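You operate a simulated robot arm through the tools that you are given. There is no shell and no other tool.

You are at the controls of a simulated two-armed robot. One attempt, no reset.

TASK
Take the cap off the blue jar and lay it down on the top of the teal cabinet.

The check looks at the end state, three seconds after you hand in, the way a careful person would. Anything else that was tipped, shoved, dropped, spilled or broken makes it a failure. Lids that push on must go on centred and level and be pressed home; caps that screw on are set level and turned clockwise until they are tight.

THE ROBOT
Two 7-joint arms with two-finger parallel grippers on one trunk, on a base that moves. Base frame: it is fixed to the floor where the robot stands at the start and does not move with it; the origin is under the middle of the robot, x ahead of it, y to its left, z up. Lengths are in mm, angles in rad, forces in N, time in s.
The left shoulder is at the start at [50, 177, 1079], the right one opposite. With the tool pointing down near the work surface each hand reaches from about 180 to 700 mm from the robot's upright axis, wherever it stands, measured 20 degrees to its own side. Places, roughly: blue jar [-1250, -2750, 750]. Payload 3.43 kg a hand.
The tool frame of a hand sits at the grasp point between the pads (the TCP): z along the fingers, y along the line on which they close. The tips reach 34 mm beyond it. Largest opening 128 mm; finger width 24, thickness 12; the body of the gripper, 48 by 130 mm, starts 96 mm behind the TCP.
Orientation is that of the tool frame in the base frame, as a unit quaternion [w, x, y, z]. With the fingers straight down and closing along the base's y, the tool's x points along the base's -x, its y along +y and its z along -z.

THE INTERFACE
- The arms move only by the tool send_rows. It takes "left_increments", "right_increments" or both (then of equal length, played together; a hand with none holds still); each is a list of rows, each a list of 7 numbers: the finger opening in mm, from 0 to 128, then the shift along the tool's x, y, z in units of 30 mm (1.0 is 30 mm), then the turn, a rotation vector about the tool's x, y, z in units of 5 degrees (1.0 is 5 degrees). In form: [[claw, tx, ty, tz, ax, ay, az], ...]. A call has 1 to 20 rows; each row shifts and turns the commanded pose from where the row before left it, along the tool's axes as they then stand. A call with a number of a shift or a turn outside -1 to 1 is refused whole. Rows are played at 5 a second. More than 50 mm and 0.15 rad between two rows, or a gripper value outside its range, and nothing of the call is played. Where a pose cannot be reached the arm comes as near as it can. A force on the tool above 40 N (or 10 N above the force at the start of the call, whichever is more), or a blocked arm, ends the call early, and 0.2 s more pass. The fingers move at their own pace (about 108 mm/s each) and stop on an object; they squeeze with about 33 N. The grip force told is the motor's: it shows also when the fingers shut on nothing. Time passes only in rows, and 0.2 s behind the last, so rows that do not move let the fingers close. The reply holds the time, the measured pose of the TCP, the force on the tool along the base axes, the opening and the grip force, in the units named above and with some noise, with the torque about the TCP (base axes, N m) and any sound that the robot's microphone picked up.
- Cameras (640 x 400 px; columns grow to the right, rows downward): "scene" is now at [159.9, -8.1, 1248.2]; the picture's right is [-0.06, -1.00, 0.00], its down [-0.51, 0.03, -0.86] and it looks along [0.86, -0.05, -0.51] (base axes); focal length 282 px, centre (320, 200). "left" rides on the left gripper at [76, 11, -160] in its tool frame; the picture's right is [-0.15, 0.99, 0.00], its down [-0.88, -0.13, -0.46] and it looks along [-0.45, -0.07, 0.89] (tool axes); focal length 234 px, centre (320, 200). "right" rides on the right gripper at [76, -11, -160] in its tool frame; the picture's right is [0.15, 0.99, 0.00], its down [-0.88, 0.13, -0.46] and it looks along [-0.45, 0.07, 0.89] (tool axes); focal length 234 px, centre (320, 200). There is no depth. A picture from a camera that has moved, and an enlarged one, comes with that camera's place and axes in the base frame and with its lens.
- capture(camera): a new picture of that camera. It takes no simulated time.
- lift_body(by): slides the trunk up (or, below 0, down) by that many mm; the arms and the scene camera ride with it, the base frame stays. It gives what a move gives, with no picture.
- steer(legs): drives the robot by 1 to 6 legs, each [ahead, turn to the left] in mm and rad, along the robot's own axes; the way and the turn of a leg run together, so that a leg with both is an arc; at most 1500 mm and 3.142 rad a leg. The arms and the cameras ride along, it lands a little off, and it stops where it bumps. It gives what a move gives.
- pan_tilt(pan, tilt): turns the head with the scene camera to pan (to the left, within 1.396 rad either way) and tilt (down, from -0.506 to 1.204), counted from straight ahead of the robot. It gives what a move gives.
- enlarge(camera, box): a new picture of the part [left, top, right, bottom] of that camera's present view, enlarged. It takes no simulated time.
- sign_off(): hands the job in; it is judged then, once.

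Places have to be worked out from the pictures, the camera data and where the tool is seen. Open the grippers and draw the arms clear of the work before you hand the job in, unless the task says otherwise.

The tools are called after "Call:" by a JSON object that holds its "op" and its "data". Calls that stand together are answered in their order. send_rows: Moves the arms, as the interface text tells. Its arguments: {"type":"object","properties":{"left_increments":{"type":"array"},"right_increments":{"type":"array"}},"required":[]} The other tools are called the same way: lift_body (by) moves the trunk up or down; steer (legs) drives the base; pan_tilt (pan, tilt) turns the head that bears the scene camera; capture (camera) takes a picture; enlarge (camera, box) takes an enlarged picture of a part of a camera's view; sign_off () hands the job in.

At the start:

```text
clock: 0.0
left_position: [466.2, 161.3, 1113.9]
left_tcp_rot: [0.0, 0.0, 1.0, 0.0]
left_contact_force: [-0.2, 0.0, -0.1]
left_moment: [0.01, 0.02, -0.02]
left_width: 128.3
left_gripper_force: 0.1
right_position: [418.5, -135.6, 1048.2]
right_tcp_rot: [0.0, 0.0, 1.0, -0.001]
right_contact_force: [-0.5, -0.2, -0.4]
right_moment: [-0.03, 0.0, 0.01]
right_width: 128.1
right_gripper_force: 0.0
trunk travel left (down, up): [-250.0, 151.0]
robot x, y, heading: [0.1, 0.5, 0.0]
head pan, tilt (commanded): [-0.059, 0.538]
```

scene: 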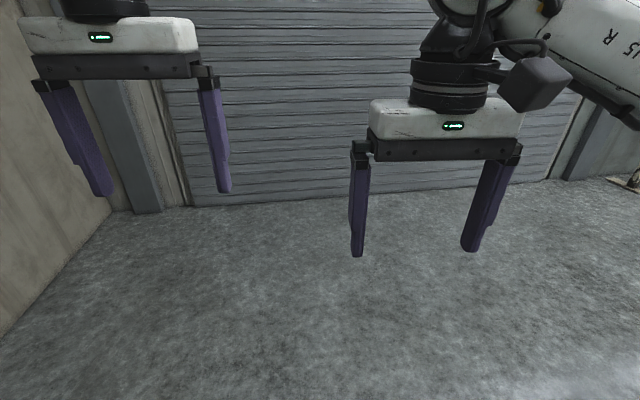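
right: 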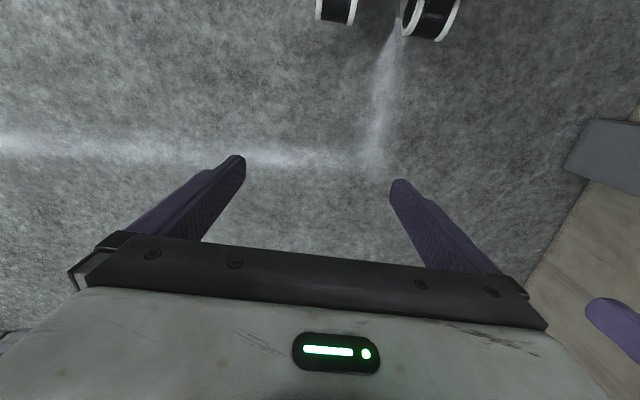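
left: 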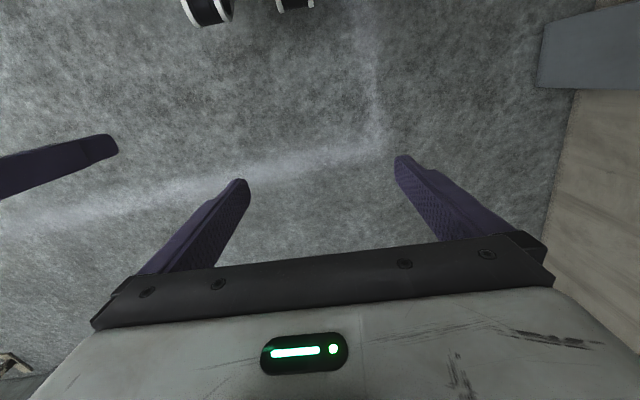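

The pictures show only the floor and a shutter wall. The blue jar is behind me to the right, so I turn the head to the right to see what is there before driving.

Call:
{"op": "pan_tilt", "data": {"pan": -1.39, "tilt": 0.3}}

Call:
{"op": "capture", "data": {"camera": "scene"}}

```text
clock: 1.5
left_position: [466.0, 161.2, 1114.5]
left_tcp_rot: [0.0, 0.0, 1.0, 0.0]
left_contact_force: [-0.9, 0.0, 0.3]
left_moment: [0.02, -0.03, 0.03]
left_width: 127.9
left_gripper_force: 0.1
right_position: [419.3, -135.3, 1048.8]
right_tcp_rot: [0.0, 0.001, 1.0, -0.001]
right_contact_force: [0.4, 0.2, -0.2]
right_moment: [-0.01, 0.01, -0.03]
right_width: 128.1
right_gripper_force: 0.1
trunk travel left (down, up): [-250.0, 151.0]
robot x, y, heading: [-2.4, 1.2, -0.002]
head pan, tilt (commanded): [-1.389, 0.3]
```

```text
taken
camera scene: at [86.9, -94.5, 1270.1], right [-0.98, -0.18, 0.0], down [-0.05, 0.29, -0.96], along [0.17, -0.94, -0.3], focal length 282 px, centre (320, 200)
```

scene: 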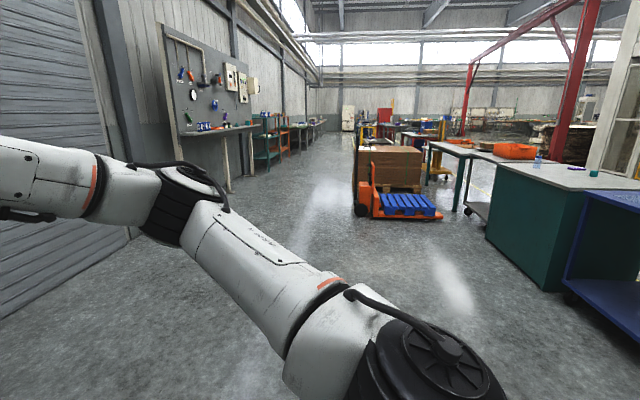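

The jar's stated place projects to about (528, 176), near a small blue object on the teal cabinet at the right. I enlarge that part to see it better.

Call:
{"op": "enlarge", "data": {"camera": "scene", "box": [440, 120, 640, 245]}}

Call:
{"op": "enlarge", "data": {"camera": "scene", "box": [500, 130, 640, 217]}}

```text
3.20 times, centred on (540, 182) of scene
camera zoom: at [86.9, -94.5, 1270.1], right [-0.98, -0.18, 0.0], down [-0.05, 0.29, -0.96], along [0.17, -0.94, -0.3], focal length 904 px, centre (-384, 256)
```

zoom: 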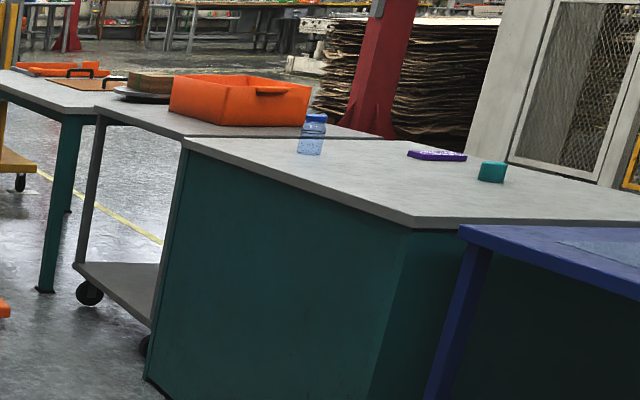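

```text
4.57 times, centred on (570, 174) of scene
camera zoom: at [86.9, -94.5, 1270.1], right [-0.98, -0.18, 0.0], down [-0.05, 0.29, -0.96], along [0.17, -0.94, -0.3], focal length 1291 px, centre (-823, 321)
```

zoom: 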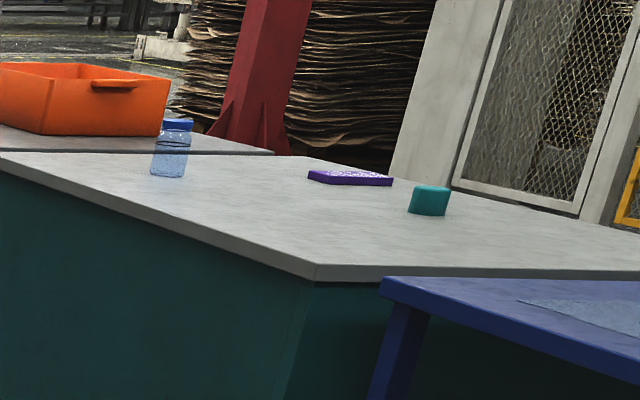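

The jar with the blue cap stands on the grey top of the teal cabinet, beside a purple box and a teal object. I put the jar near [-1290, -2745, ~825] and the cabinet's front face near x≈-1080. I turn right on the spot and look ahead before driving along -y.

Call:
{"op": "steer", "data": {"legs": [[0, -1.571]]}}

Call:
{"op": "pan_tilt", "data": {"pan": -0.5, "tilt": 0.35}}

Call:
{"op": "capture", "data": {"camera": "scene"}}

```text
clock: 5.6
left_position: [182.1, -459.6, 1114.5]
left_tcp_rot: [0.001, 0.692, 0.722, -0.001]
left_contact_force: [-0.4, -0.7, -0.1]
left_moment: [-0.01, 0.02, 0.01]
left_width: 128.1
left_gripper_force: 0.1
right_position: [-116.2, -425.1, 1049.1]
right_tcp_rot: [0.0, 0.691, 0.723, 0.0]
right_contact_force: [-0.5, 1.2, -0.5]
right_moment: [0.02, 0.0, 0.02]
right_width: 127.7
right_gripper_force: 0.0
trunk travel left (down, up): [-250.0, 151.0]
robot x, y, heading: [1.5, -0.8, -1.528]
head pan, tilt (commanded): [-1.389, 0.3]
```

```text
clock: 6.8
left_position: [180.5, -458.6, 1113.9]
left_tcp_rot: [0.0, 0.691, 0.723, 0.0]
left_contact_force: [0.6, 0.3, 0.1]
left_moment: [0.0, 0.01, 0.02]
left_width: 128.3
left_gripper_force: 0.0
right_position: [-116.7, -424.4, 1047.9]
right_tcp_rot: [0.0, 0.691, 0.723, 0.001]
right_contact_force: [0.1, 0.6, 0.1]
right_moment: [0.01, 0.0, 0.01]
right_width: 128.3
right_gripper_force: 0.1
trunk travel left (down, up): [-250.0, 151.0]
robot x, y, heading: [1.8, 2.3, -1.526]
head pan, tilt (commanded): [-0.499, 0.351]
```

```text
taken
camera scene: at [-38.1, -156.2, 1265.4], right [-0.9, 0.44, 0.0], down [0.15, 0.31, -0.94], along [-0.41, -0.84, -0.34], focal length 282 px, centre (320, 200)
```

scene: 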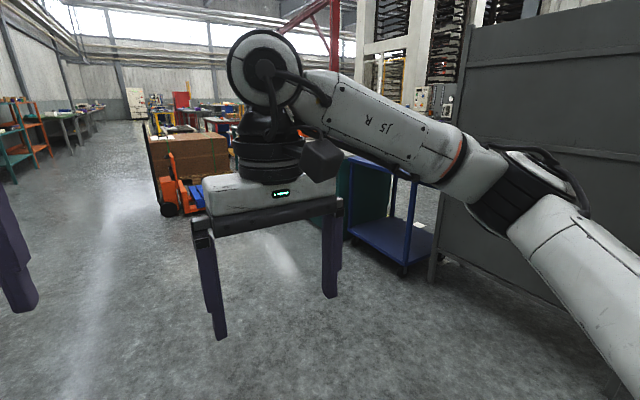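

The way ahead is clear floor, and the pallet jack is only reached near y≈-3600. I turn slightly further right and drive about 2.3 m diagonally toward the cabinet's front side, then look.

Call:
{"op": "steer", "data": {"legs": [[0, -0.18], [1200, 0], [1100, 0]]}}

Call:
{"op": "pan_tilt", "data": {"pan": -0.9, "tilt": 0.4}}

Call:
{"op": "capture", "data": {"camera": "scene"}}

```text
clock: 18.9
left_position: [-247.5, -2780.8, 1115.0]
left_tcp_rot: [0.001, 0.762, 0.648, -0.001]
left_contact_force: [0.3, 0.9, 0.5]
left_moment: [-0.01, -0.02, 0.01]
left_width: 128.2
left_gripper_force: 0.1
right_position: [-530.7, -2685.3, 1047.8]
right_tcp_rot: [0.0, 0.762, 0.648, 0.0]
right_contact_force: [-0.6, 0.0, -0.3]
right_moment: [0.01, 0.02, 0.0]
right_width: 128.3
right_gripper_force: 0.1
trunk travel left (down, up): [-250.0, 151.0]
robot x, y, heading: [-328.0, -2294.6, -1.733]
head pan, tilt (commanded): [-0.499, 0.351]
```

```text
clock: 19.8
left_position: [-246.7, -2779.7, 1113.7]
left_tcp_rot: [0.0, 0.762, 0.648, 0.0]
left_contact_force: [0.5, -0.2, 0.2]
left_moment: [-0.02, 0.01, -0.02]
left_width: 128.0
left_gripper_force: 0.0
right_position: [-532.5, -2685.7, 1047.7]
right_tcp_rot: [-0.001, 0.762, 0.647, 0.0]
right_contact_force: [-0.1, 0.7, -0.3]
right_moment: [-0.03, 0.0, -0.01]
right_width: 127.9
right_gripper_force: 0.0
trunk travel left (down, up): [-250.0, 151.0]
robot x, y, heading: [-331.4, -2294.5, -1.736]
head pan, tilt (commanded): [-0.901, 0.4]
```

```text
taken
camera scene: at [-422.9, -2411.2, 1260.9], right [-0.49, 0.87, 0.0], down [0.34, 0.19, -0.92], along [-0.8, -0.45, -0.39], focal length 282 px, centre (320, 200)
```

scene: 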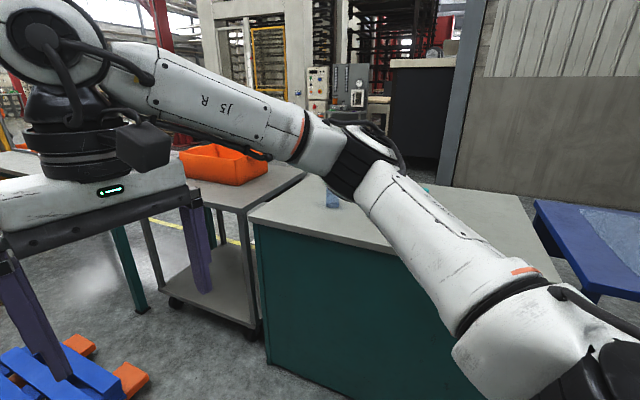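

The cabinet's left front corner is near [-1134, -3104] and the right one near [-1215, -2160]. From two views the jar stands near [-1350, -2860] with the top at about z 795. I drive further along, turn to face the cabinet squarely at a safe distance, and look again.

Call:
{"op": "steer", "data": {"legs": [[0, -0.08], [510, 0], [0, -1.25]]}}

Call:
{"op": "pan_tilt", "data": {"pan": 0.0, "tilt": 0.45}}

Call:
{"op": "capture", "data": {"camera": "scene"}}

```text
clock: 26.2
left_position: [-895.2, -2988.3, 1114.7]
left_tcp_rot: [0.0, 0.999, 0.054, -0.001]
left_contact_force: [0.9, -0.8, -0.4]
left_moment: [-0.02, 0.02, 0.0]
left_width: 127.9
left_gripper_force: 0.0
right_position: [-880.2, -2688.9, 1047.6]
right_tcp_rot: [0.0, 0.999, 0.053, 0.0]
right_contact_force: [-0.4, 0.0, -0.5]
right_moment: [0.0, -0.01, 0.01]
right_width: 128.0
right_gripper_force: 0.2
trunk travel left (down, up): [-250.0, 151.0]
robot x, y, heading: [-449.0, -2775.8, -3.036]
head pan, tilt (commanded): [-0.901, 0.4]
```

```text
clock: 27.4
left_position: [-895.7, -2987.7, 1114.9]
left_tcp_rot: [0.0, 0.999, 0.054, 0.0]
left_contact_force: [0.0, 0.5, 0.3]
left_moment: [-0.01, 0.01, 0.01]
left_width: 128.0
left_gripper_force: 0.0
right_position: [-879.7, -2688.5, 1048.5]
right_tcp_rot: [0.0, 0.999, 0.054, 0.0]
right_contact_force: [0.5, 1.0, -0.7]
right_moment: [-0.01, 0.01, -0.03]
right_width: 128.1
right_gripper_force: 0.1
trunk travel left (down, up): [-250.0, 151.0]
robot x, y, heading: [-446.4, -2776.6, -3.035]
head pan, tilt (commanded): [0.0, 0.45]
```

```text
taken
camera scene: at [-609.8, -2797.6, 1256.2], right [-0.11, 0.99, 0.0], down [0.43, 0.05, -0.9], along [-0.9, -0.1, -0.44], focal length 282 px, centre (320, 200)
```

scene: 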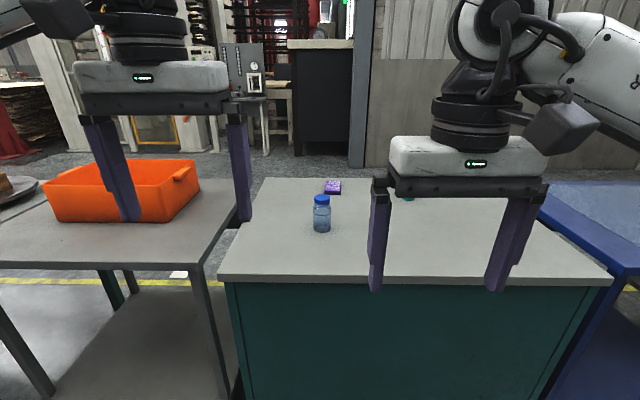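

The robot is now square to the cabinet, and the jar stands clear in view at (322, 215). I enlarge it to see the cap and measure.

Call:
{"op": "enlarge", "data": {"camera": "scene", "box": [280, 165, 440, 265]}}

Call:
{"op": "enlarge", "data": {"camera": "scene", "box": [298, 187, 346, 237]}}

```text
4.00 times, centred on (360, 215) of scene
camera zoom: at [-609.8, -2797.6, 1256.2], right [-0.11, 0.99, 0.0], down [0.43, 0.05, -0.9], along [-0.9, -0.1, -0.44], focal length 1130 px, centre (160, 140)
```

zoom: 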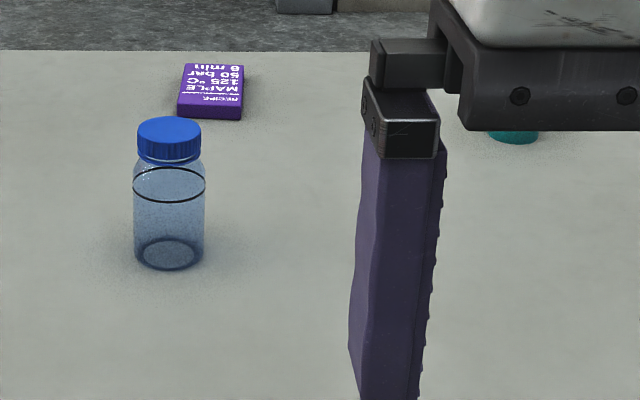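

```text
8.00 times, centred on (322, 212) of scene
camera zoom: at [-609.8, -2797.6, 1256.2], right [-0.11, 0.99, 0.0], down [0.43, 0.05, -0.9], along [-0.9, -0.1, -0.44], focal length 2259 px, centre (304, 104)
```

zoom: 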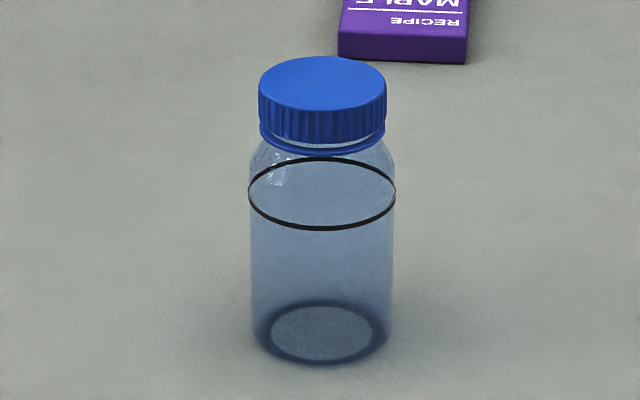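

The cap is a ribbed screw cap with a retaining ring below it. From three views I place the jar at about [-1362, -2871], base z≈790 and cap top z≈900, with a cap about 47 mm and a body about 57 mm across. It lies about 920 mm dead ahead, so I drive 400 mm closer, staying about 295 mm off the cabinet's edge.

Call:
{"op": "steer", "data": {"legs": [[400, 0]]}}

Call:
{"op": "pan_tilt", "data": {"pan": 0.0, "tilt": 0.75}}

Call:
{"op": "capture", "data": {"camera": "scene"}}

Call:
{"op": "capture", "data": {"camera": "right"}}

Call:
{"op": "capture", "data": {"camera": "left"}}

```text
clock: 29.9
left_position: [-1292.5, -3036.9, 1114.4]
left_tcp_rot: [0.0, 0.998, 0.06, 0.0]
left_contact_force: [-0.3, 0.6, -0.5]
left_moment: [-0.01, -0.01, 0.0]
left_width: 128.0
left_gripper_force: 0.1
right_position: [-1279.3, -2737.9, 1046.9]
right_tcp_rot: [-0.001, 0.998, 0.058, -0.001]
right_contact_force: [-1.3, -0.4, -0.3]
right_moment: [-0.01, -0.01, -0.01]
right_width: 128.2
right_gripper_force: 0.1
trunk travel left (down, up): [-250.0, 151.0]
robot x, y, heading: [-850.6, -2824.1, -3.026]
head pan, tilt (commanded): [0.0, 0.45]
```

```text
clock: 30.8
left_position: [-1292.7, -3037.4, 1114.3]
left_tcp_rot: [0.0, 0.998, 0.059, 0.0]
left_contact_force: [-0.2, -0.1, 0.5]
left_moment: [-0.01, 0.01, 0.03]
left_width: 128.0
left_gripper_force: 0.0
right_position: [-1279.5, -2738.1, 1047.0]
right_tcp_rot: [0.0, 0.998, 0.06, 0.0]
right_contact_force: [0.2, 0.2, 0.2]
right_moment: [-0.01, -0.02, 0.03]
right_width: 128.1
right_gripper_force: 0.1
trunk travel left (down, up): [-250.0, 151.0]
robot x, y, heading: [-842.9, -2823.0, -3.022]
head pan, tilt (commanded): [0.0, 0.75]
```

```text
taken
camera scene: at [-999.1, -2843.2, 1229.8], right [-0.12, 0.99, 0.0], down [0.68, 0.08, -0.73], along [-0.73, -0.09, -0.68], focal length 282 px, centre (320, 200)
```

scene: 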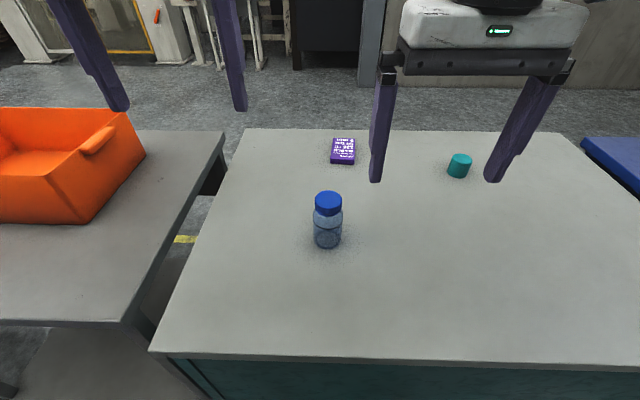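

```text
taken
camera right: at [-1204.8, -2717.5, 1208.1], right [0.26, -0.97, 0.0], down [-0.86, -0.23, 0.46], along [-0.44, -0.12, -0.89], focal length 234 px, centre (320, 200)
```

right: 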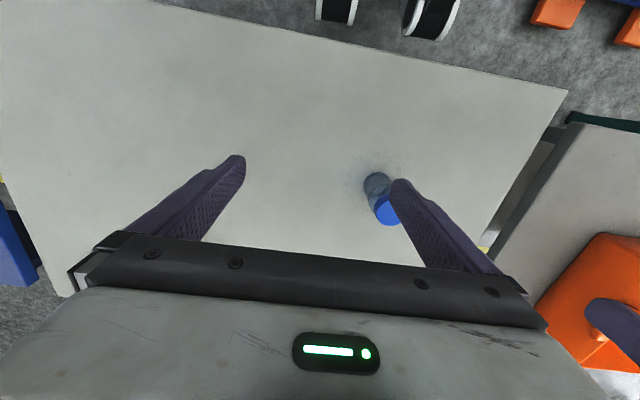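

```text
taken
camera left: at [-1215.9, -3038.8, 1274.7], right [-0.03, -1.0, 0.0], down [-0.89, 0.03, 0.46], along [-0.46, 0.01, -0.89], focal length 234 px, centre (320, 200)
```

left: 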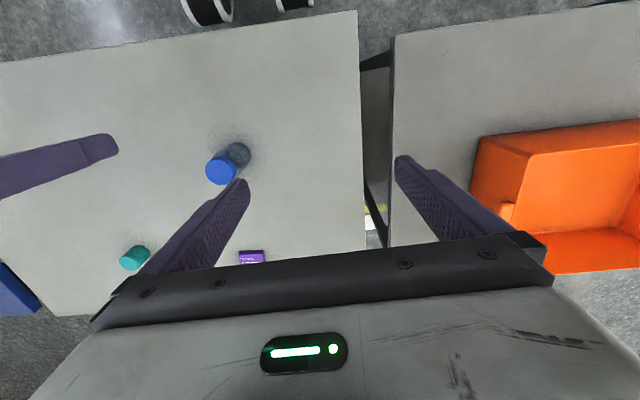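

The jar is now about 520 mm ahead, between the two hands. I enlarge the scene view and both wrist views around it to fix the axis of the jar.

Call:
{"op": "enlarge", "data": {"camera": "scene", "box": [288, 180, 368, 255]}}

Call:
{"op": "enlarge", "data": {"camera": "left", "box": [180, 120, 280, 200]}}

Call:
{"op": "enlarge", "data": {"camera": "right", "box": [330, 150, 430, 240]}}

```text
5.33 times, centred on (328, 218) of scene
camera zoom: at [-999.1, -2843.2, 1229.8], right [-0.12, 0.99, 0.0], down [0.68, 0.08, -0.73], along [-0.73, -0.09, -0.68], focal length 1506 px, centre (277, 107)
```

zoom: 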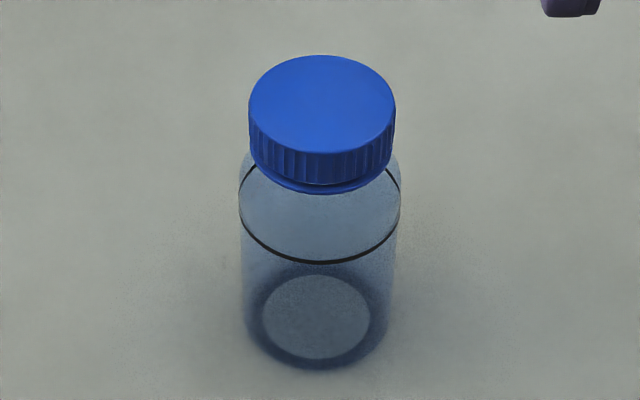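

```text
5.00 times, centred on (230, 160) of left
camera zoom: at [-1215.9, -3038.8, 1274.7], right [-0.03, -1.0, 0.0], down [-0.89, 0.03, 0.46], along [-0.46, 0.01, -0.89], focal length 1171 px, centre (770, 400)
```

zoom: 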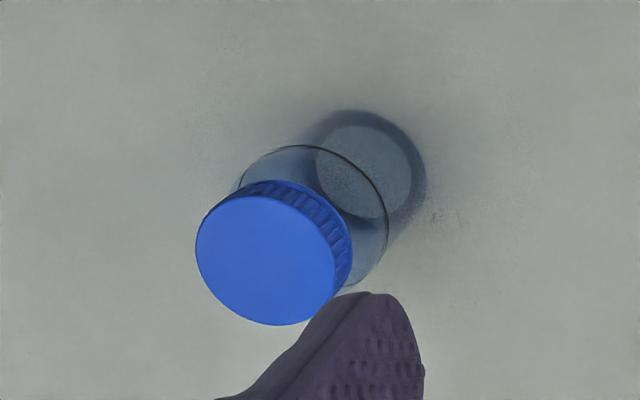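

```text
4.44 times, centred on (380, 195) of right
camera zoom: at [-1204.8, -2717.5, 1208.1], right [0.26, -0.97, 0.0], down [-0.86, -0.23, 0.46], along [-0.44, -0.12, -0.89], focal length 1041 px, centre (53, 222)
```

zoom: 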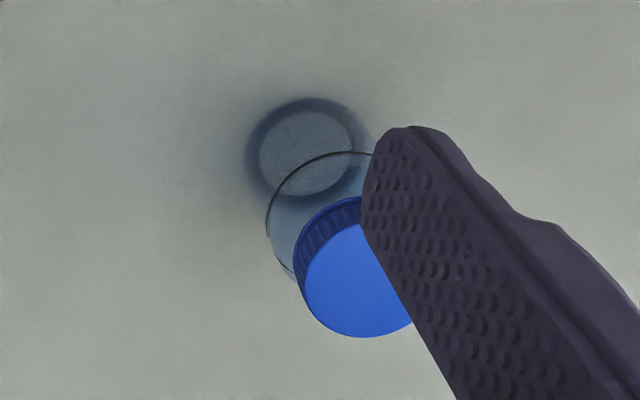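

All three cameras agree on the jar axis at about [-1347, -2869], with the base near z 798 and the cap top near z 905. I will hold the body with the left hand from the front left, pitched 30° below horizontal, and turn the cap with the right hand from above. First I turn the left hand in place, 35° yaw and then 60° pitch.

Call:
{"op": "send_rows", "data": {"left_increments": [[128, 0, 0, 0, 0, 0, 1], [128, 0, 0, 0, 0, 0, 1], [128, 0, 0, 0, 0, 0, 1], [128, 0, 0, 0, 0, 0, 1], [128, 0, 0, 0, 0, 0, 1], [128, 0, 0, 0, 0, 0, 1], [128, 0, 0, 0, 0, 0, 1], [128, 0, 0, 0, 0, -1, 0], [128, 0, 0, 0, 0, -1, 0], [128, 0, 0, 0, 0, -1, 0], [128, 0, 0, 0, 0, -1, 0], [128, 0, 0, 0, 0, -1, 0], [128, 0, 0, 0, 0, -1, 0], [128, 0, 0, 0, 0, -1, 0], [128, 0, 0, 0, 0, -1, 0], [128, 0, 0, 0, 0, -1, 0], [128, 0, 0, 0, 0, -1, 0], [128, 0, 0, 0, 0, -1, 0], [128, 0, 0, 0, 0, -1, 0]]}}

Call:
{"op": "capture", "data": {"camera": "scene"}}

Call:
{"op": "capture", "data": {"camera": "left"}}

```text
clock: 34.8
left_position: [-1293.1, -3037.9, 1115.7]
left_tcp_rot: [-0.122, 0.839, -0.211, -0.487]
left_contact_force: [0.8, 0.3, -0.4]
left_moment: [0.01, -0.01, -0.02]
left_width: 128.1
left_gripper_force: 0.0
right_position: [-1279.5, -2737.4, 1048.7]
right_tcp_rot: [0.001, 0.998, 0.059, 0.0]
right_contact_force: [0.3, -0.4, 0.5]
right_moment: [0.0, 0.02, -0.01]
right_width: 128.2
right_gripper_force: 0.0
trunk travel left (down, up): [-250.0, 151.0]
robot x, y, heading: [-847.2, -2821.9, -3.027]
head pan, tilt (commanded): [0.0, 0.75]
```

```text
taken
camera scene: at [-999.0, -2843.3, 1229.8], right [-0.12, 0.99, 0.0], down [0.68, 0.08, -0.73], along [-0.73, -0.09, -0.68], focal length 282 px, centre (320, 200)
```

scene: 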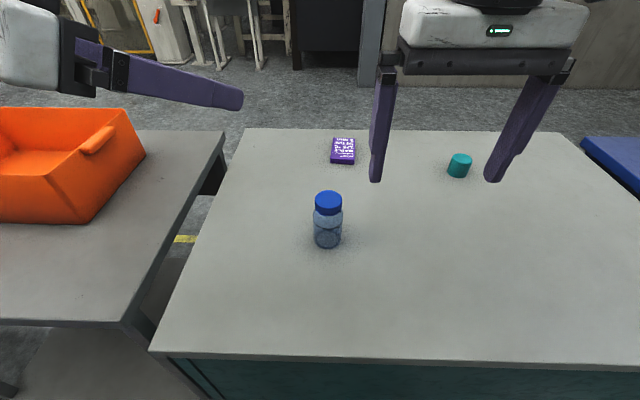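

```text
taken
camera left: at [-1143.5, -3129.9, 1130.0], right [-0.53, -0.84, 0.13], down [0.02, 0.13, 0.99], along [-0.85, 0.53, -0.05], focal length 234 px, centre (320, 200)
```

left: 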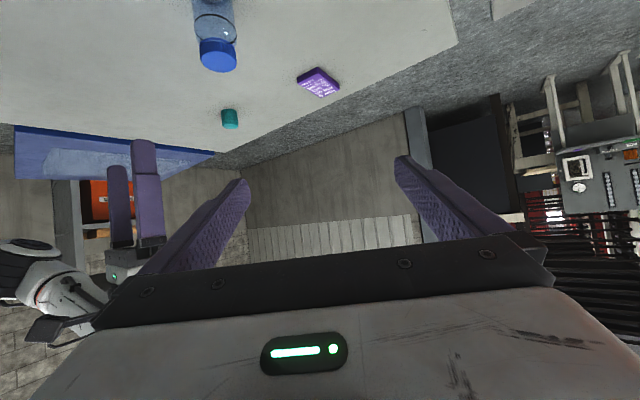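

The left hand now points down at 30° toward the jar's side as intended, and the orientation reading matches. I bring it down to a standoff of 150 mm from the jar along its approach line.

Call:
{"op": "send_rows", "data": {"left_increments": [[128, 0.736, -0.514, 0.409, 0, 0, 0], [128, 0.736, -0.514, 0.409, 0, 0, 0], [128, 0.736, -0.514, 0.409, 0, 0, 0], [128, 0.736, -0.514, 0.409, 0, 0, 0], [128, 0.736, -0.514, 0.409, 0, 0, 0], [128, 0.736, -0.514, 0.409, 0, 0, 0], [128, 0.736, -0.514, 0.409, 0, 0, 0], [128, 0.736, -0.514, 0.409, 0, 0, 0], [128, 0, 0, 0, 0, 0, 0]]}}

Call:
{"op": "capture", "data": {"camera": "scene"}}

Call:
{"op": "capture", "data": {"camera": "left"}}

Call:
{"op": "capture", "data": {"camera": "right"}}

```text
clock: 36.8
left_position: [-1267.5, -2927.7, 916.3]
left_tcp_rot: [-0.121, 0.84, -0.211, -0.485]
left_contact_force: [-0.7, -0.1, 0.1]
left_moment: [-0.03, 0.0, 0.03]
left_width: 128.1
left_gripper_force: 0.0
left hand out of reach, approached as far as the arm can: row 4, 5, 6, 7
right_position: [-1278.9, -2737.6, 1049.1]
right_tcp_rot: [-0.001, 0.998, 0.059, 0.0]
right_contact_force: [-0.1, 0.3, -0.2]
right_moment: [-0.02, -0.01, -0.01]
right_width: 127.9
right_gripper_force: 0.0
trunk travel left (down, up): [-250.0, 151.0]
robot x, y, heading: [-846.9, -2825.7, -3.023]
head pan, tilt (commanded): [0.0, 0.75]
```

```text
taken
camera scene: at [-999.1, -2843.2, 1229.8], right [-0.12, 0.99, 0.0], down [0.68, 0.08, -0.73], along [-0.73, -0.09, -0.68], focal length 282 px, centre (320, 200)
```

scene: 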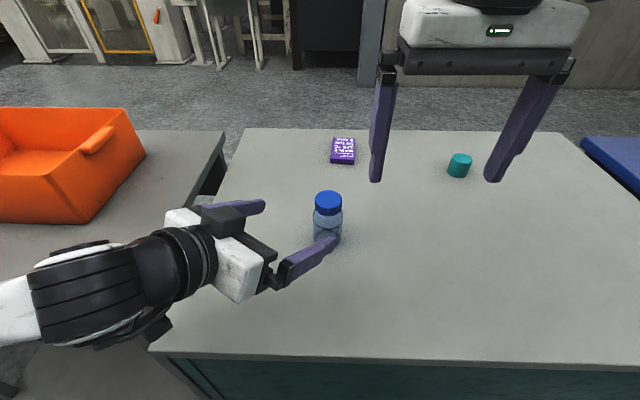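

```text
taken
camera left: at [-1118.5, -3020.4, 930.8], right [-0.53, -0.84, 0.13], down [0.02, 0.14, 0.99], along [-0.85, 0.53, -0.05], focal length 234 px, centre (320, 200)
```

left: 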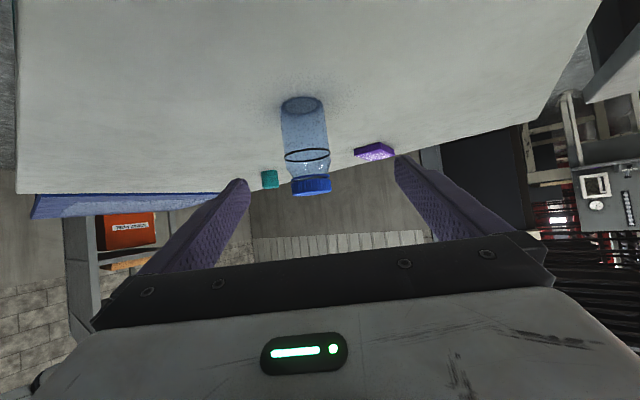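

```text
taken
camera right: at [-1204.8, -2717.4, 1208.1], right [0.26, -0.97, 0.0], down [-0.86, -0.23, 0.46], along [-0.44, -0.12, -0.89], focal length 234 px, centre (320, 200)
```

right: 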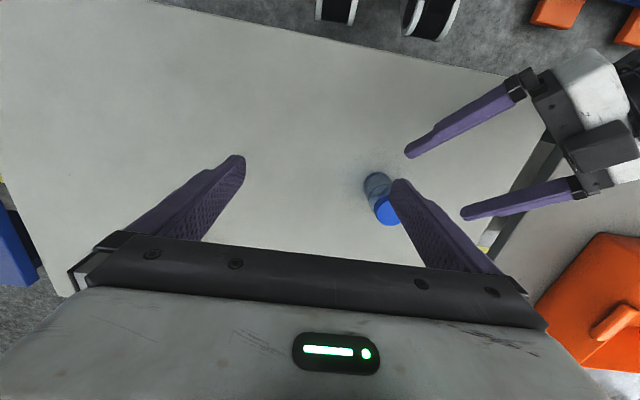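

The arm stopped about 35 mm farther forward than planned because it folds too tightly there, but the orientation is right and the hand is still clear of the jar. I correct sideways and down, then go 60 mm along the approach line and check.

Call:
{"op": "send_rows", "data": {"left_increments": [[128, 0.65, -0.473, 0, 0, 0, 0], [128, 0, 0, 0.7, 0, 0, 0], [128, 0, 0, 0.7, 0, 0, 0], [128, 0, 0, 0.6, 0, 0, 0], [128, 0, 0, 0, 0, 0, 0]]}}

Call:
{"op": "capture", "data": {"camera": "scene"}}

Call:
{"op": "capture", "data": {"camera": "left"}}

Call:
{"op": "capture", "data": {"camera": "right"}}

```text
clock: 38.0
left_position: [-1306.6, -2893.7, 863.8]
left_tcp_rot: [-0.122, 0.84, -0.212, -0.484]
left_contact_force: [0.4, -0.8, -0.7]
left_moment: [-0.04, -0.02, 0.01]
left_width: 128.1
left_gripper_force: 0.0
left hand out of reach, approached as far as the arm can: row 1
right_position: [-1279.5, -2737.3, 1048.2]
right_tcp_rot: [0.0, 0.998, 0.059, 0.001]
right_contact_force: [0.9, -0.8, 0.6]
right_moment: [0.0, -0.02, 0.02]
right_width: 127.9
right_gripper_force: 0.1
trunk travel left (down, up): [-250.0, 151.0]
robot x, y, heading: [-844.3, -2821.6, -3.026]
head pan, tilt (commanded): [0.0, 0.75]
```

```text
taken
camera scene: at [-999.1, -2843.2, 1229.8], right [-0.12, 0.99, 0.0], down [0.68, 0.08, -0.73], along [-0.73, -0.09, -0.68], focal length 282 px, centre (320, 200)
```

scene: 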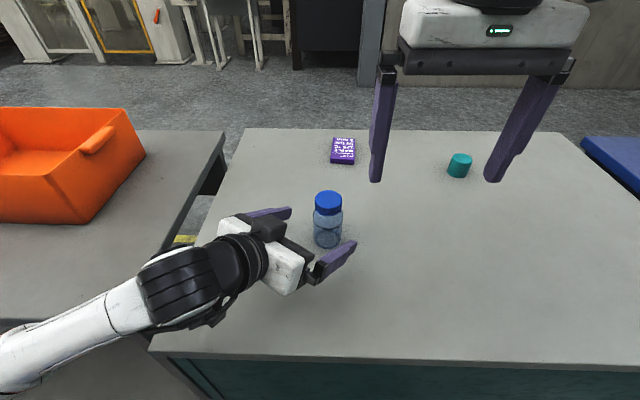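

```text
taken
camera left: at [-1158.2, -2987.0, 879.3], right [-0.53, -0.84, 0.13], down [0.02, 0.14, 0.99], along [-0.85, 0.53, -0.06], focal length 234 px, centre (320, 200)
```

left: 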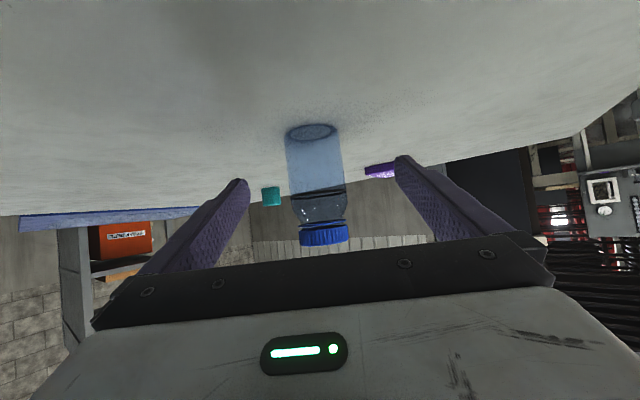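

```text
taken
camera right: at [-1204.8, -2717.5, 1208.1], right [0.26, -0.97, 0.0], down [-0.86, -0.23, 0.46], along [-0.44, -0.12, -0.89], focal length 234 px, centre (320, 200)
```

right: 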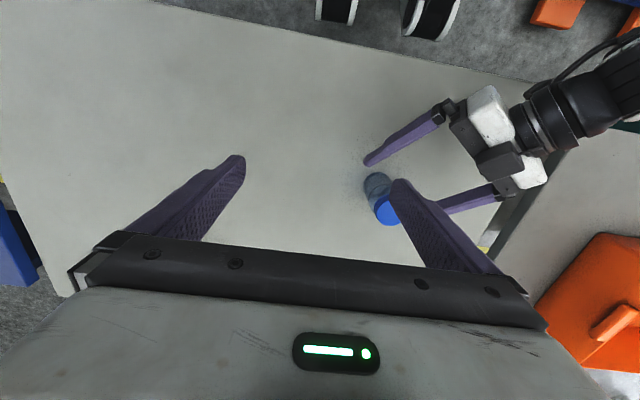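

The jar sits centred between the open left fingers. About 53 mm remains along the approach line, so I finish the approach and check the clearance before closing.

Call:
{"op": "send_rows", "data": {"left_increments": [[128, 0, -0.06, 0.6, 0, 0, 0], [128, 0, -0.03, 0.6, 0, 0, 0], [128, 0, 0, 0.55, 0, 0, 0], [128, 0, 0, 0, 0, 0, 0]]}}

Call:
{"op": "capture", "data": {"camera": "left"}}

Call:
{"op": "enlarge", "data": {"camera": "scene", "box": [240, 150, 400, 300]}}

Call:
{"op": "enlarge", "data": {"camera": "right", "box": [330, 80, 530, 240]}}

```text
clock: 39.0
left_position: [-1334.7, -2892.4, 843.7]
left_tcp_rot: [-0.123, 0.84, -0.212, -0.485]
left_contact_force: [1.0, -0.2, -0.4]
left_moment: [-0.01, 0.03, -0.01]
left_width: 128.1
left_gripper_force: 0.0
left hand out of reach, approached as far as the arm can: row 1, 2, 3
right_position: [-1278.7, -2738.3, 1047.4]
right_tcp_rot: [0.0, 0.998, 0.059, 0.0]
right_contact_force: [-0.3, 0.8, -0.4]
right_moment: [-0.03, 0.03, -0.01]
right_width: 127.9
right_gripper_force: 0.1
trunk travel left (down, up): [-250.0, 151.0]
robot x, y, heading: [-851.7, -2826.6, -3.023]
head pan, tilt (commanded): [0.0, 0.75]
```

```text
taken
camera left: at [-1186.1, -2985.4, 858.2], right [-0.53, -0.84, 0.13], down [0.02, 0.14, 0.99], along [-0.85, 0.53, -0.05], focal length 234 px, centre (320, 200)
```

left: 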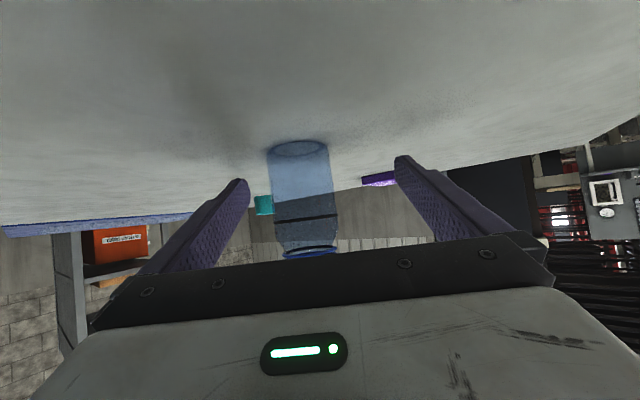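

```text
2.67 times, centred on (320, 225) of scene
camera zoom: at [-999.1, -2843.2, 1229.8], right [-0.12, 0.99, 0.0], down [0.68, 0.08, -0.73], along [-0.73, -0.09, -0.68], focal length 753 px, centre (320, 133)
```

zoom: 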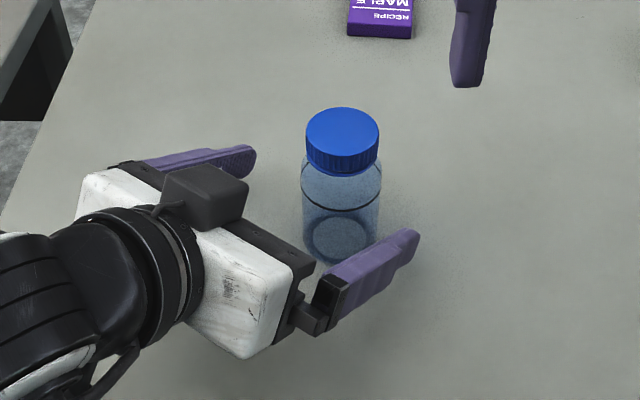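

```text
2.50 times, centred on (430, 160) of right
camera zoom: at [-1204.8, -2717.4, 1208.1], right [0.26, -0.97, 0.0], down [-0.86, -0.23, 0.46], along [-0.44, -0.12, -0.89], focal length 585 px, centre (45, 300)
```

zoom: 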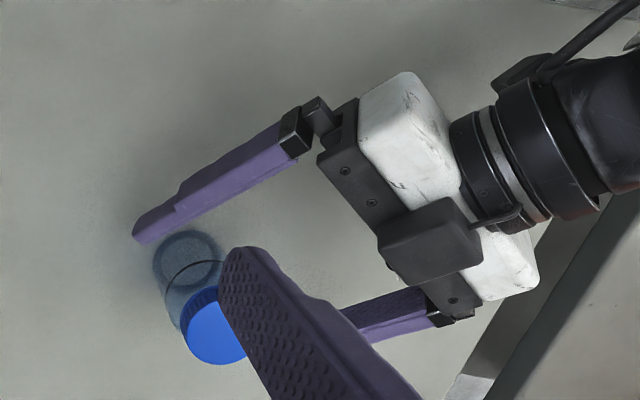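

The left arm runs into a limit 24 mm short to the right, so closing now would drag the jar sideways. I back the hand off and raise it well clear. Then I will turn the base to the right so the jar lies more on the left arm's side.

Call:
{"op": "send_rows", "data": {"left_increments": [[128, 0, 0, -0.8, 0, 0, 0], [128, 0, 0, -0.8, 0, 0, 0], [128, 0, 0, -0.8, 0, 0, 0], [128, -0.64, 0.351, -0.517, 0, 0, 0], [128, -0.64, 0.351, -0.517, 0, 0, 0], [128, -0.64, 0.351, -0.517, 0, 0, 0], [128, -0.64, 0.351, -0.517, 0, 0, 0], [128, -0.64, 0.351, -0.517, 0, 0, 0], [128, -0.64, 0.351, -0.517, 0, 0, 0], [128, -0.64, 0.351, -0.517, 0, 0, 0], [128, 0, 0, 0, 0, 0, 0]]}}

Call:
{"op": "capture", "data": {"camera": "scene"}}

```text
clock: 41.4
left_position: [-1292.4, -2999.4, 1049.5]
left_tcp_rot: [-0.122, 0.84, -0.211, -0.485]
left_contact_force: [0.2, 0.4, 0.4]
left_moment: [-0.01, -0.01, -0.01]
left_width: 128.1
left_gripper_force: 0.1
right_position: [-1279.0, -2737.7, 1048.3]
right_tcp_rot: [0.0, 0.998, 0.059, 0.0]
right_contact_force: [0.0, -0.3, -0.4]
right_moment: [-0.01, 0.01, 0.0]
right_width: 127.8
right_gripper_force: 0.1
trunk travel left (down, up): [-250.0, 151.0]
robot x, y, heading: [-848.8, -2820.0, -3.024]
head pan, tilt (commanded): [0.0, 0.75]
```

```text
taken
camera scene: at [-999.1, -2843.2, 1229.8], right [-0.12, 0.99, 0.0], down [0.68, 0.08, -0.73], along [-0.73, -0.09, -0.68], focal length 282 px, centre (320, 200)
```

scene: 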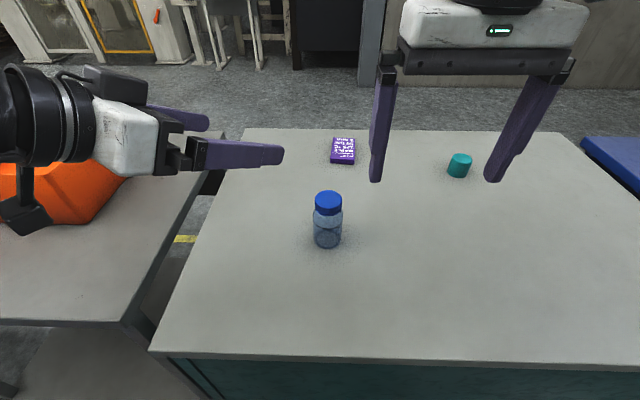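

The hand is clear and the jar hasn't moved. I back the base up 50 mm and turn it 0.2 rad to the right.

Call:
{"op": "steer", "data": {"legs": [[-50, 0], [0, -0.2]]}}

Call:
{"op": "capture", "data": {"camera": "scene"}}

Call:
{"op": "capture", "data": {"camera": "right"}}

```text
clock: 43.0
left_position: [-1268.6, -2901.6, 1048.5]
left_tcp_rot: [-0.17, 0.814, -0.294, -0.47]
left_contact_force: [0.3, 0.1, -0.4]
left_moment: [0.04, 0.02, 0.03]
left_width: 128.0
left_gripper_force: 0.0
right_position: [-1203.6, -2648.1, 1048.1]
right_tcp_rot: [0.0, 0.999, -0.04, -0.001]
right_contact_force: [0.3, 0.4, 0.1]
right_moment: [0.04, 0.01, -0.01]
right_width: 128.0
right_gripper_force: 0.0
trunk travel left (down, up): [-250.0, 151.0]
robot x, y, heading: [-797.7, -2820.0, 3.067]
head pan, tilt (commanded): [0.0, 0.75]
```

```text
taken
camera scene: at [-950.2, -2806.7, 1229.7], right [0.08, 1.0, 0.0], down [0.68, -0.06, -0.73], along [-0.73, 0.06, -0.68], focal length 282 px, centre (320, 200)
```

scene: 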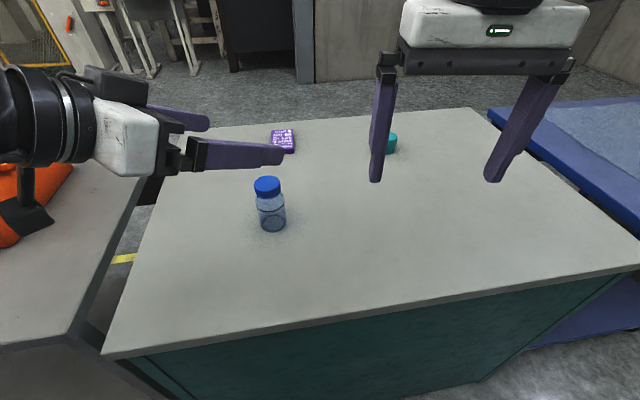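

```text
taken
camera right: at [-1127.7, -2642.7, 1208.0], right [0.07, -1.0, 0.0], down [-0.89, -0.06, 0.46], along [-0.45, -0.03, -0.89], focal length 234 px, centre (320, 200)
```

right: 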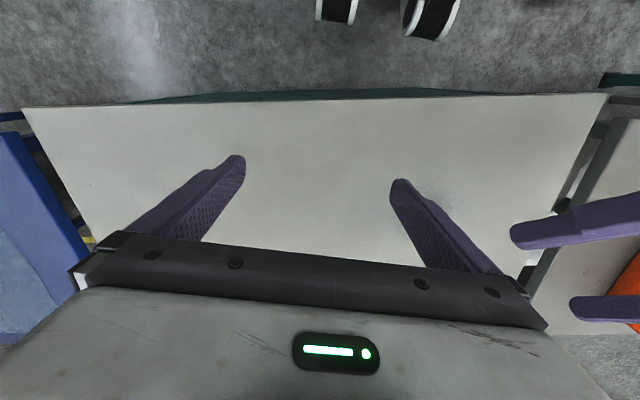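

Heading is now about 3.06 rad, and the jar lies about 547 mm ahead and 95 mm to the left of the robot's axis. I lower the left hand to a standoff 130 mm short of the jar along its approach line.

Call:
{"op": "send_rows", "data": {"left_increments": [[128, 0.945, 0.167, 0.303, 0, 0, 0], [128, 0.945, 0.167, 0.303, 0, 0, 0], [128, 0.945, 0.167, 0.303, 0, 0, 0], [128, 0.945, 0.167, 0.303, 0, 0, 0], [128, 0.945, 0.167, 0.303, 0, 0, 0], [128, 0, 0, 0, 0, 0, 0]]}}

Call:
{"op": "capture", "data": {"camera": "scene"}}

Call:
{"op": "capture", "data": {"camera": "left"}}

```text
clock: 44.4
left_position: [-1259.0, -2940.2, 905.4]
left_tcp_rot: [-0.169, 0.815, -0.293, -0.471]
left_contact_force: [0.9, -0.8, 0.3]
left_moment: [0.0, 0.02, 0.01]
left_width: 128.0
left_gripper_force: 0.1
right_position: [-1204.0, -2647.5, 1048.6]
right_tcp_rot: [0.0, 0.999, -0.041, 0.0]
right_contact_force: [-0.7, -0.1, -0.6]
right_moment: [-0.01, 0.01, -0.01]
right_width: 127.9
right_gripper_force: 0.1
trunk travel left (down, up): [-250.0, 151.0]
robot x, y, heading: [-795.6, -2818.4, 3.056]
head pan, tilt (commanded): [0.0, 0.75]
```

```text
taken
camera scene: at [-950.2, -2807.1, 1229.8], right [0.08, 1.0, 0.0], down [0.68, -0.06, -0.73], along [-0.73, 0.06, -0.68], focal length 282 px, centre (320, 200)
```

scene: 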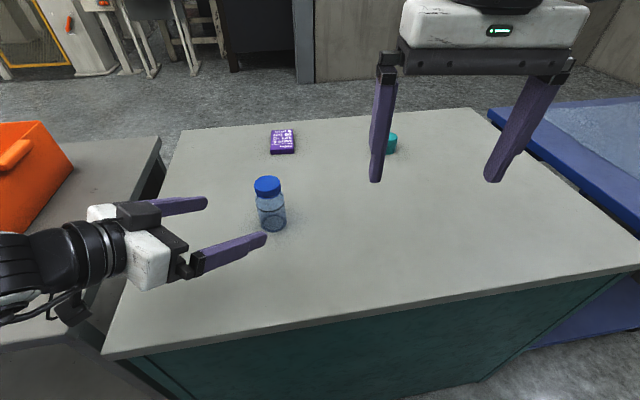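

```text
taken
camera left: at [-1130.7, -3060.4, 919.6], right [-0.69, -0.72, 0.13], down [0.05, 0.13, 0.99], along [-0.73, 0.69, -0.05], focal length 234 px, centre (320, 200)
```

left: 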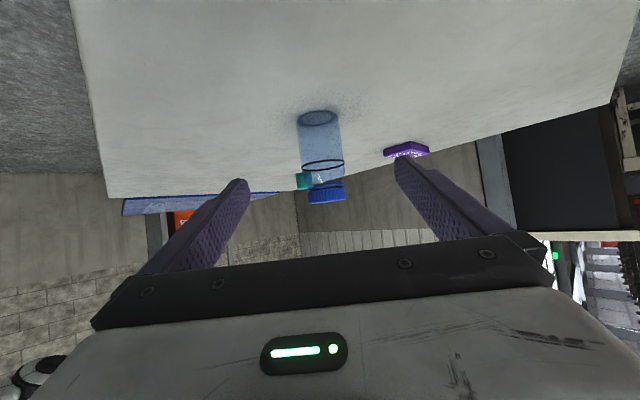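

The hand reached the standoff exactly this time, with no reach warning, and the jar lies centred between the fingers. About 131 mm remains, so I advance 84 mm along the approach line and check again.

Call:
{"op": "send_rows", "data": {"left_increments": [[128, 0.02, 0.02, 0.7, 0, 0, 0], [128, 0.02, 0.02, 0.7, 0, 0, 0], [128, 0, 0, 0.7, 0, 0, 0], [128, 0, 0, 0.7, 0, 0, 0], [128, 0, 0, 0, 0, 0, 0]]}}

Call:
{"op": "capture", "data": {"camera": "left"}}

Call:
{"op": "enlarge", "data": {"camera": "scene", "box": [160, 140, 340, 270]}}

```text
clock: 45.6
left_position: [-1314.1, -2897.7, 861.2]
left_tcp_rot: [-0.17, 0.815, -0.293, -0.471]
left_contact_force: [-0.1, 0.1, 0.1]
left_moment: [0.02, -0.03, -0.02]
left_width: 128.2
left_gripper_force: 0.1
right_position: [-1205.8, -2648.0, 1048.5]
right_tcp_rot: [0.0, 0.999, -0.04, 0.0]
right_contact_force: [0.1, 0.3, -0.3]
right_moment: [-0.02, 0.01, 0.01]
right_width: 127.9
right_gripper_force: 0.0
trunk travel left (down, up): [-250.0, 151.0]
robot x, y, heading: [-799.4, -2815.9, 3.065]
head pan, tilt (commanded): [0.0, 0.75]
```

```text
taken
camera left: at [-1186.6, -3017.7, 874.6], right [-0.69, -0.72, 0.13], down [0.05, 0.13, 0.99], along [-0.72, 0.69, -0.05], focal length 234 px, centre (320, 200)
```

left: 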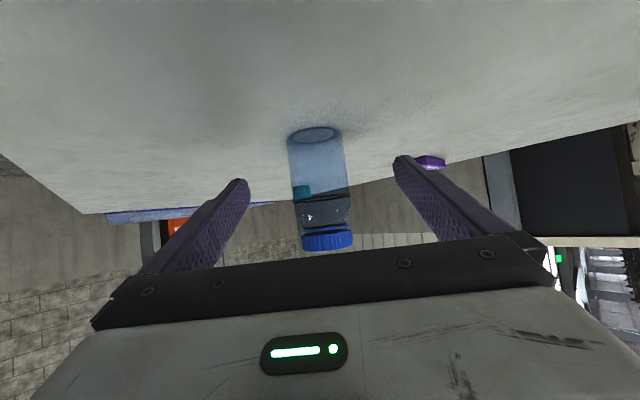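

```text
3.08 times, centred on (250, 205) of scene
camera zoom: at [-950.2, -2807.1, 1229.8], right [0.08, 1.0, 0.0], down [0.68, -0.06, -0.73], along [-0.73, 0.06, -0.68], focal length 869 px, centre (535, 185)
```

zoom: 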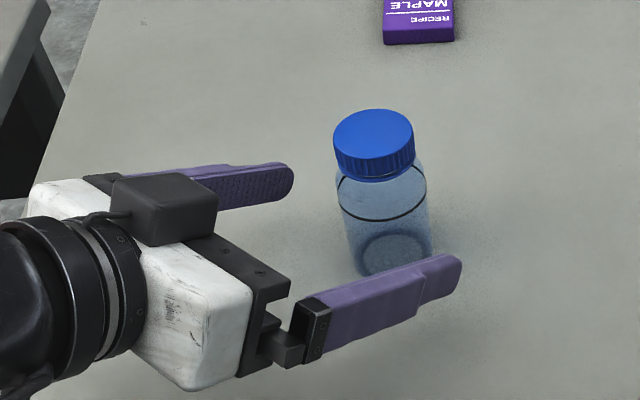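

The hand is on line: the jar base computes to [-1348, -2867] and the fingers straddle it evenly. I advance the last 48 mm and look before closing.

Call:
{"op": "send_rows", "data": {"left_increments": [[128, 0, -0.03, 0.55, 0, 0, 0], [128, 0, 0, 0.55, 0, 0, 0], [128, 0, 0, 0.5, 0, 0, 0], [128, 0, 0, 0, 0, 0, 0]]}}

Call:
{"op": "capture", "data": {"camera": "left"}}

Call:
{"op": "enlarge", "data": {"camera": "scene", "box": [180, 140, 360, 270]}}

```text
clock: 46.6
left_position: [-1347.9, -2870.0, 837.8]
left_tcp_rot: [-0.17, 0.815, -0.294, -0.47]
left_contact_force: [0.2, 0.3, 0.9]
left_moment: [0.02, -0.05, 0.01]
left_width: 127.8
left_gripper_force: 0.1
right_position: [-1205.4, -2649.5, 1047.2]
right_tcp_rot: [0.0, 0.999, -0.04, 0.0]
right_contact_force: [0.0, -0.8, -0.6]
right_moment: [-0.01, -0.02, 0.04]
right_width: 127.9
right_gripper_force: 0.0
trunk travel left (down, up): [-250.0, 151.0]
robot x, y, heading: [-797.3, -2820.7, 3.066]
head pan, tilt (commanded): [0.0, 0.75]
```

```text
taken
camera left: at [-1220.8, -2990.4, 851.9], right [-0.69, -0.72, 0.13], down [0.05, 0.13, 0.99], along [-0.73, 0.69, -0.05], focal length 234 px, centre (320, 200)
```

left: 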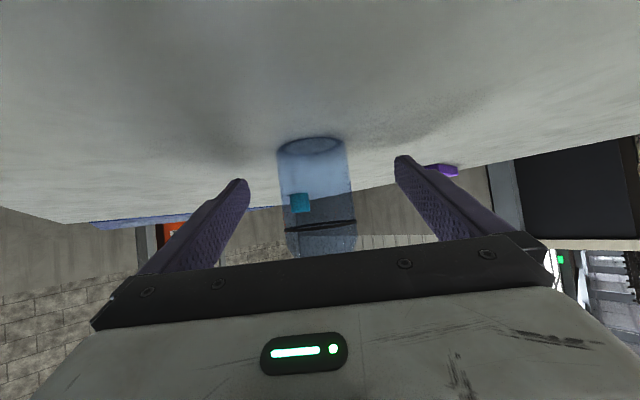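

```text
3.08 times, centred on (270, 205) of scene
camera zoom: at [-950.2, -2807.1, 1229.8], right [0.08, 1.0, 0.0], down [0.68, -0.06, -0.73], along [-0.73, 0.06, -0.68], focal length 869 px, centre (474, 185)
```

zoom: 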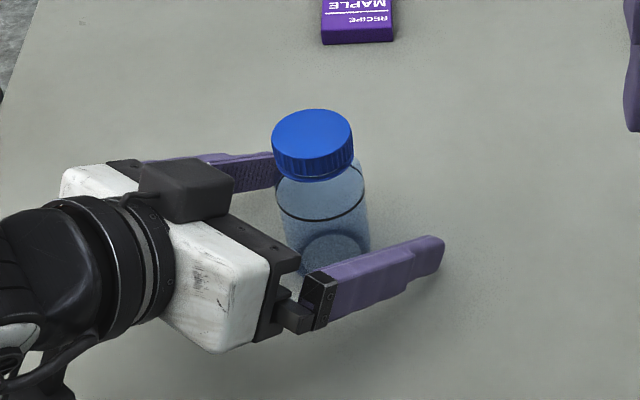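

The left TCP is at the jar's axis at z 838, the jar is within 1–2 mm of centre, and nothing is touching. I close the left gripper on the body.

Call:
{"op": "send_rows", "data": {"left_increments": [[100, 0, 0, 0, 0, 0, 0], [75, 0, 0, 0, 0, 0, 0], [62, 0, 0, 0, 0, 0, 0], [40, 0, 0, 0, 0, 0, 0], [30, 0, 0, 0, 0, 0, 0], [30, 0, 0, 0, 0, 0, 0]]}}

Call:
{"op": "capture", "data": {"camera": "left"}}

Call:
{"op": "enlarge", "data": {"camera": "scene", "box": [200, 150, 340, 250]}}

```text
clock: 48.0
left_position: [-1347.9, -2869.9, 836.4]
left_tcp_rot: [-0.17, 0.814, -0.293, -0.471]
left_contact_force: [0.2, 0.2, 0.9]
left_moment: [0.02, 0.03, -0.05]
left_width: 51.9
left_gripper_force: 32.8
right_position: [-1203.3, -2648.4, 1048.0]
right_tcp_rot: [0.001, 0.999, -0.04, 0.0]
right_contact_force: [-0.1, 0.4, -0.3]
right_moment: [-0.03, -0.01, 0.01]
right_width: 127.8
right_gripper_force: 0.1
trunk travel left (down, up): [-250.0, 151.0]
robot x, y, heading: [-794.4, -2816.0, 3.062]
head pan, tilt (commanded): [0.0, 0.75]
```

```text
taken
camera left: at [-1220.5, -2990.4, 852.2], right [-0.69, -0.72, 0.13], down [0.05, 0.13, 0.99], along [-0.72, 0.69, -0.05], focal length 234 px, centre (320, 200)
```

left: 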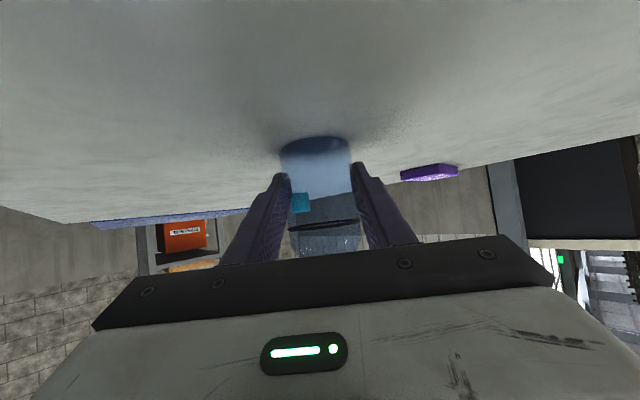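

```text
4.00 times, centred on (270, 200) of scene
camera zoom: at [-950.1, -2807.1, 1229.8], right [0.08, 1.0, 0.0], down [0.68, -0.06, -0.73], along [-0.73, 0.06, -0.68], focal length 1130 px, centre (520, 200)
```

zoom: 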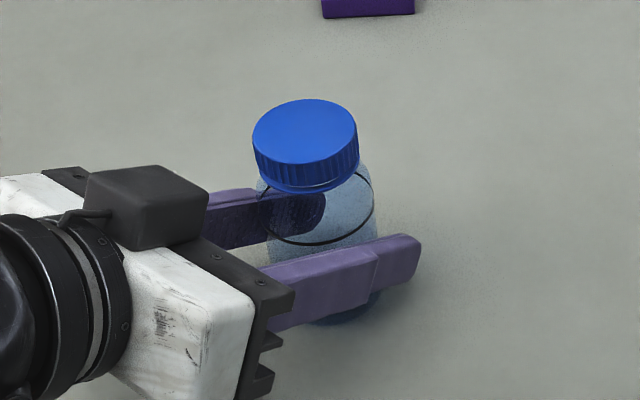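

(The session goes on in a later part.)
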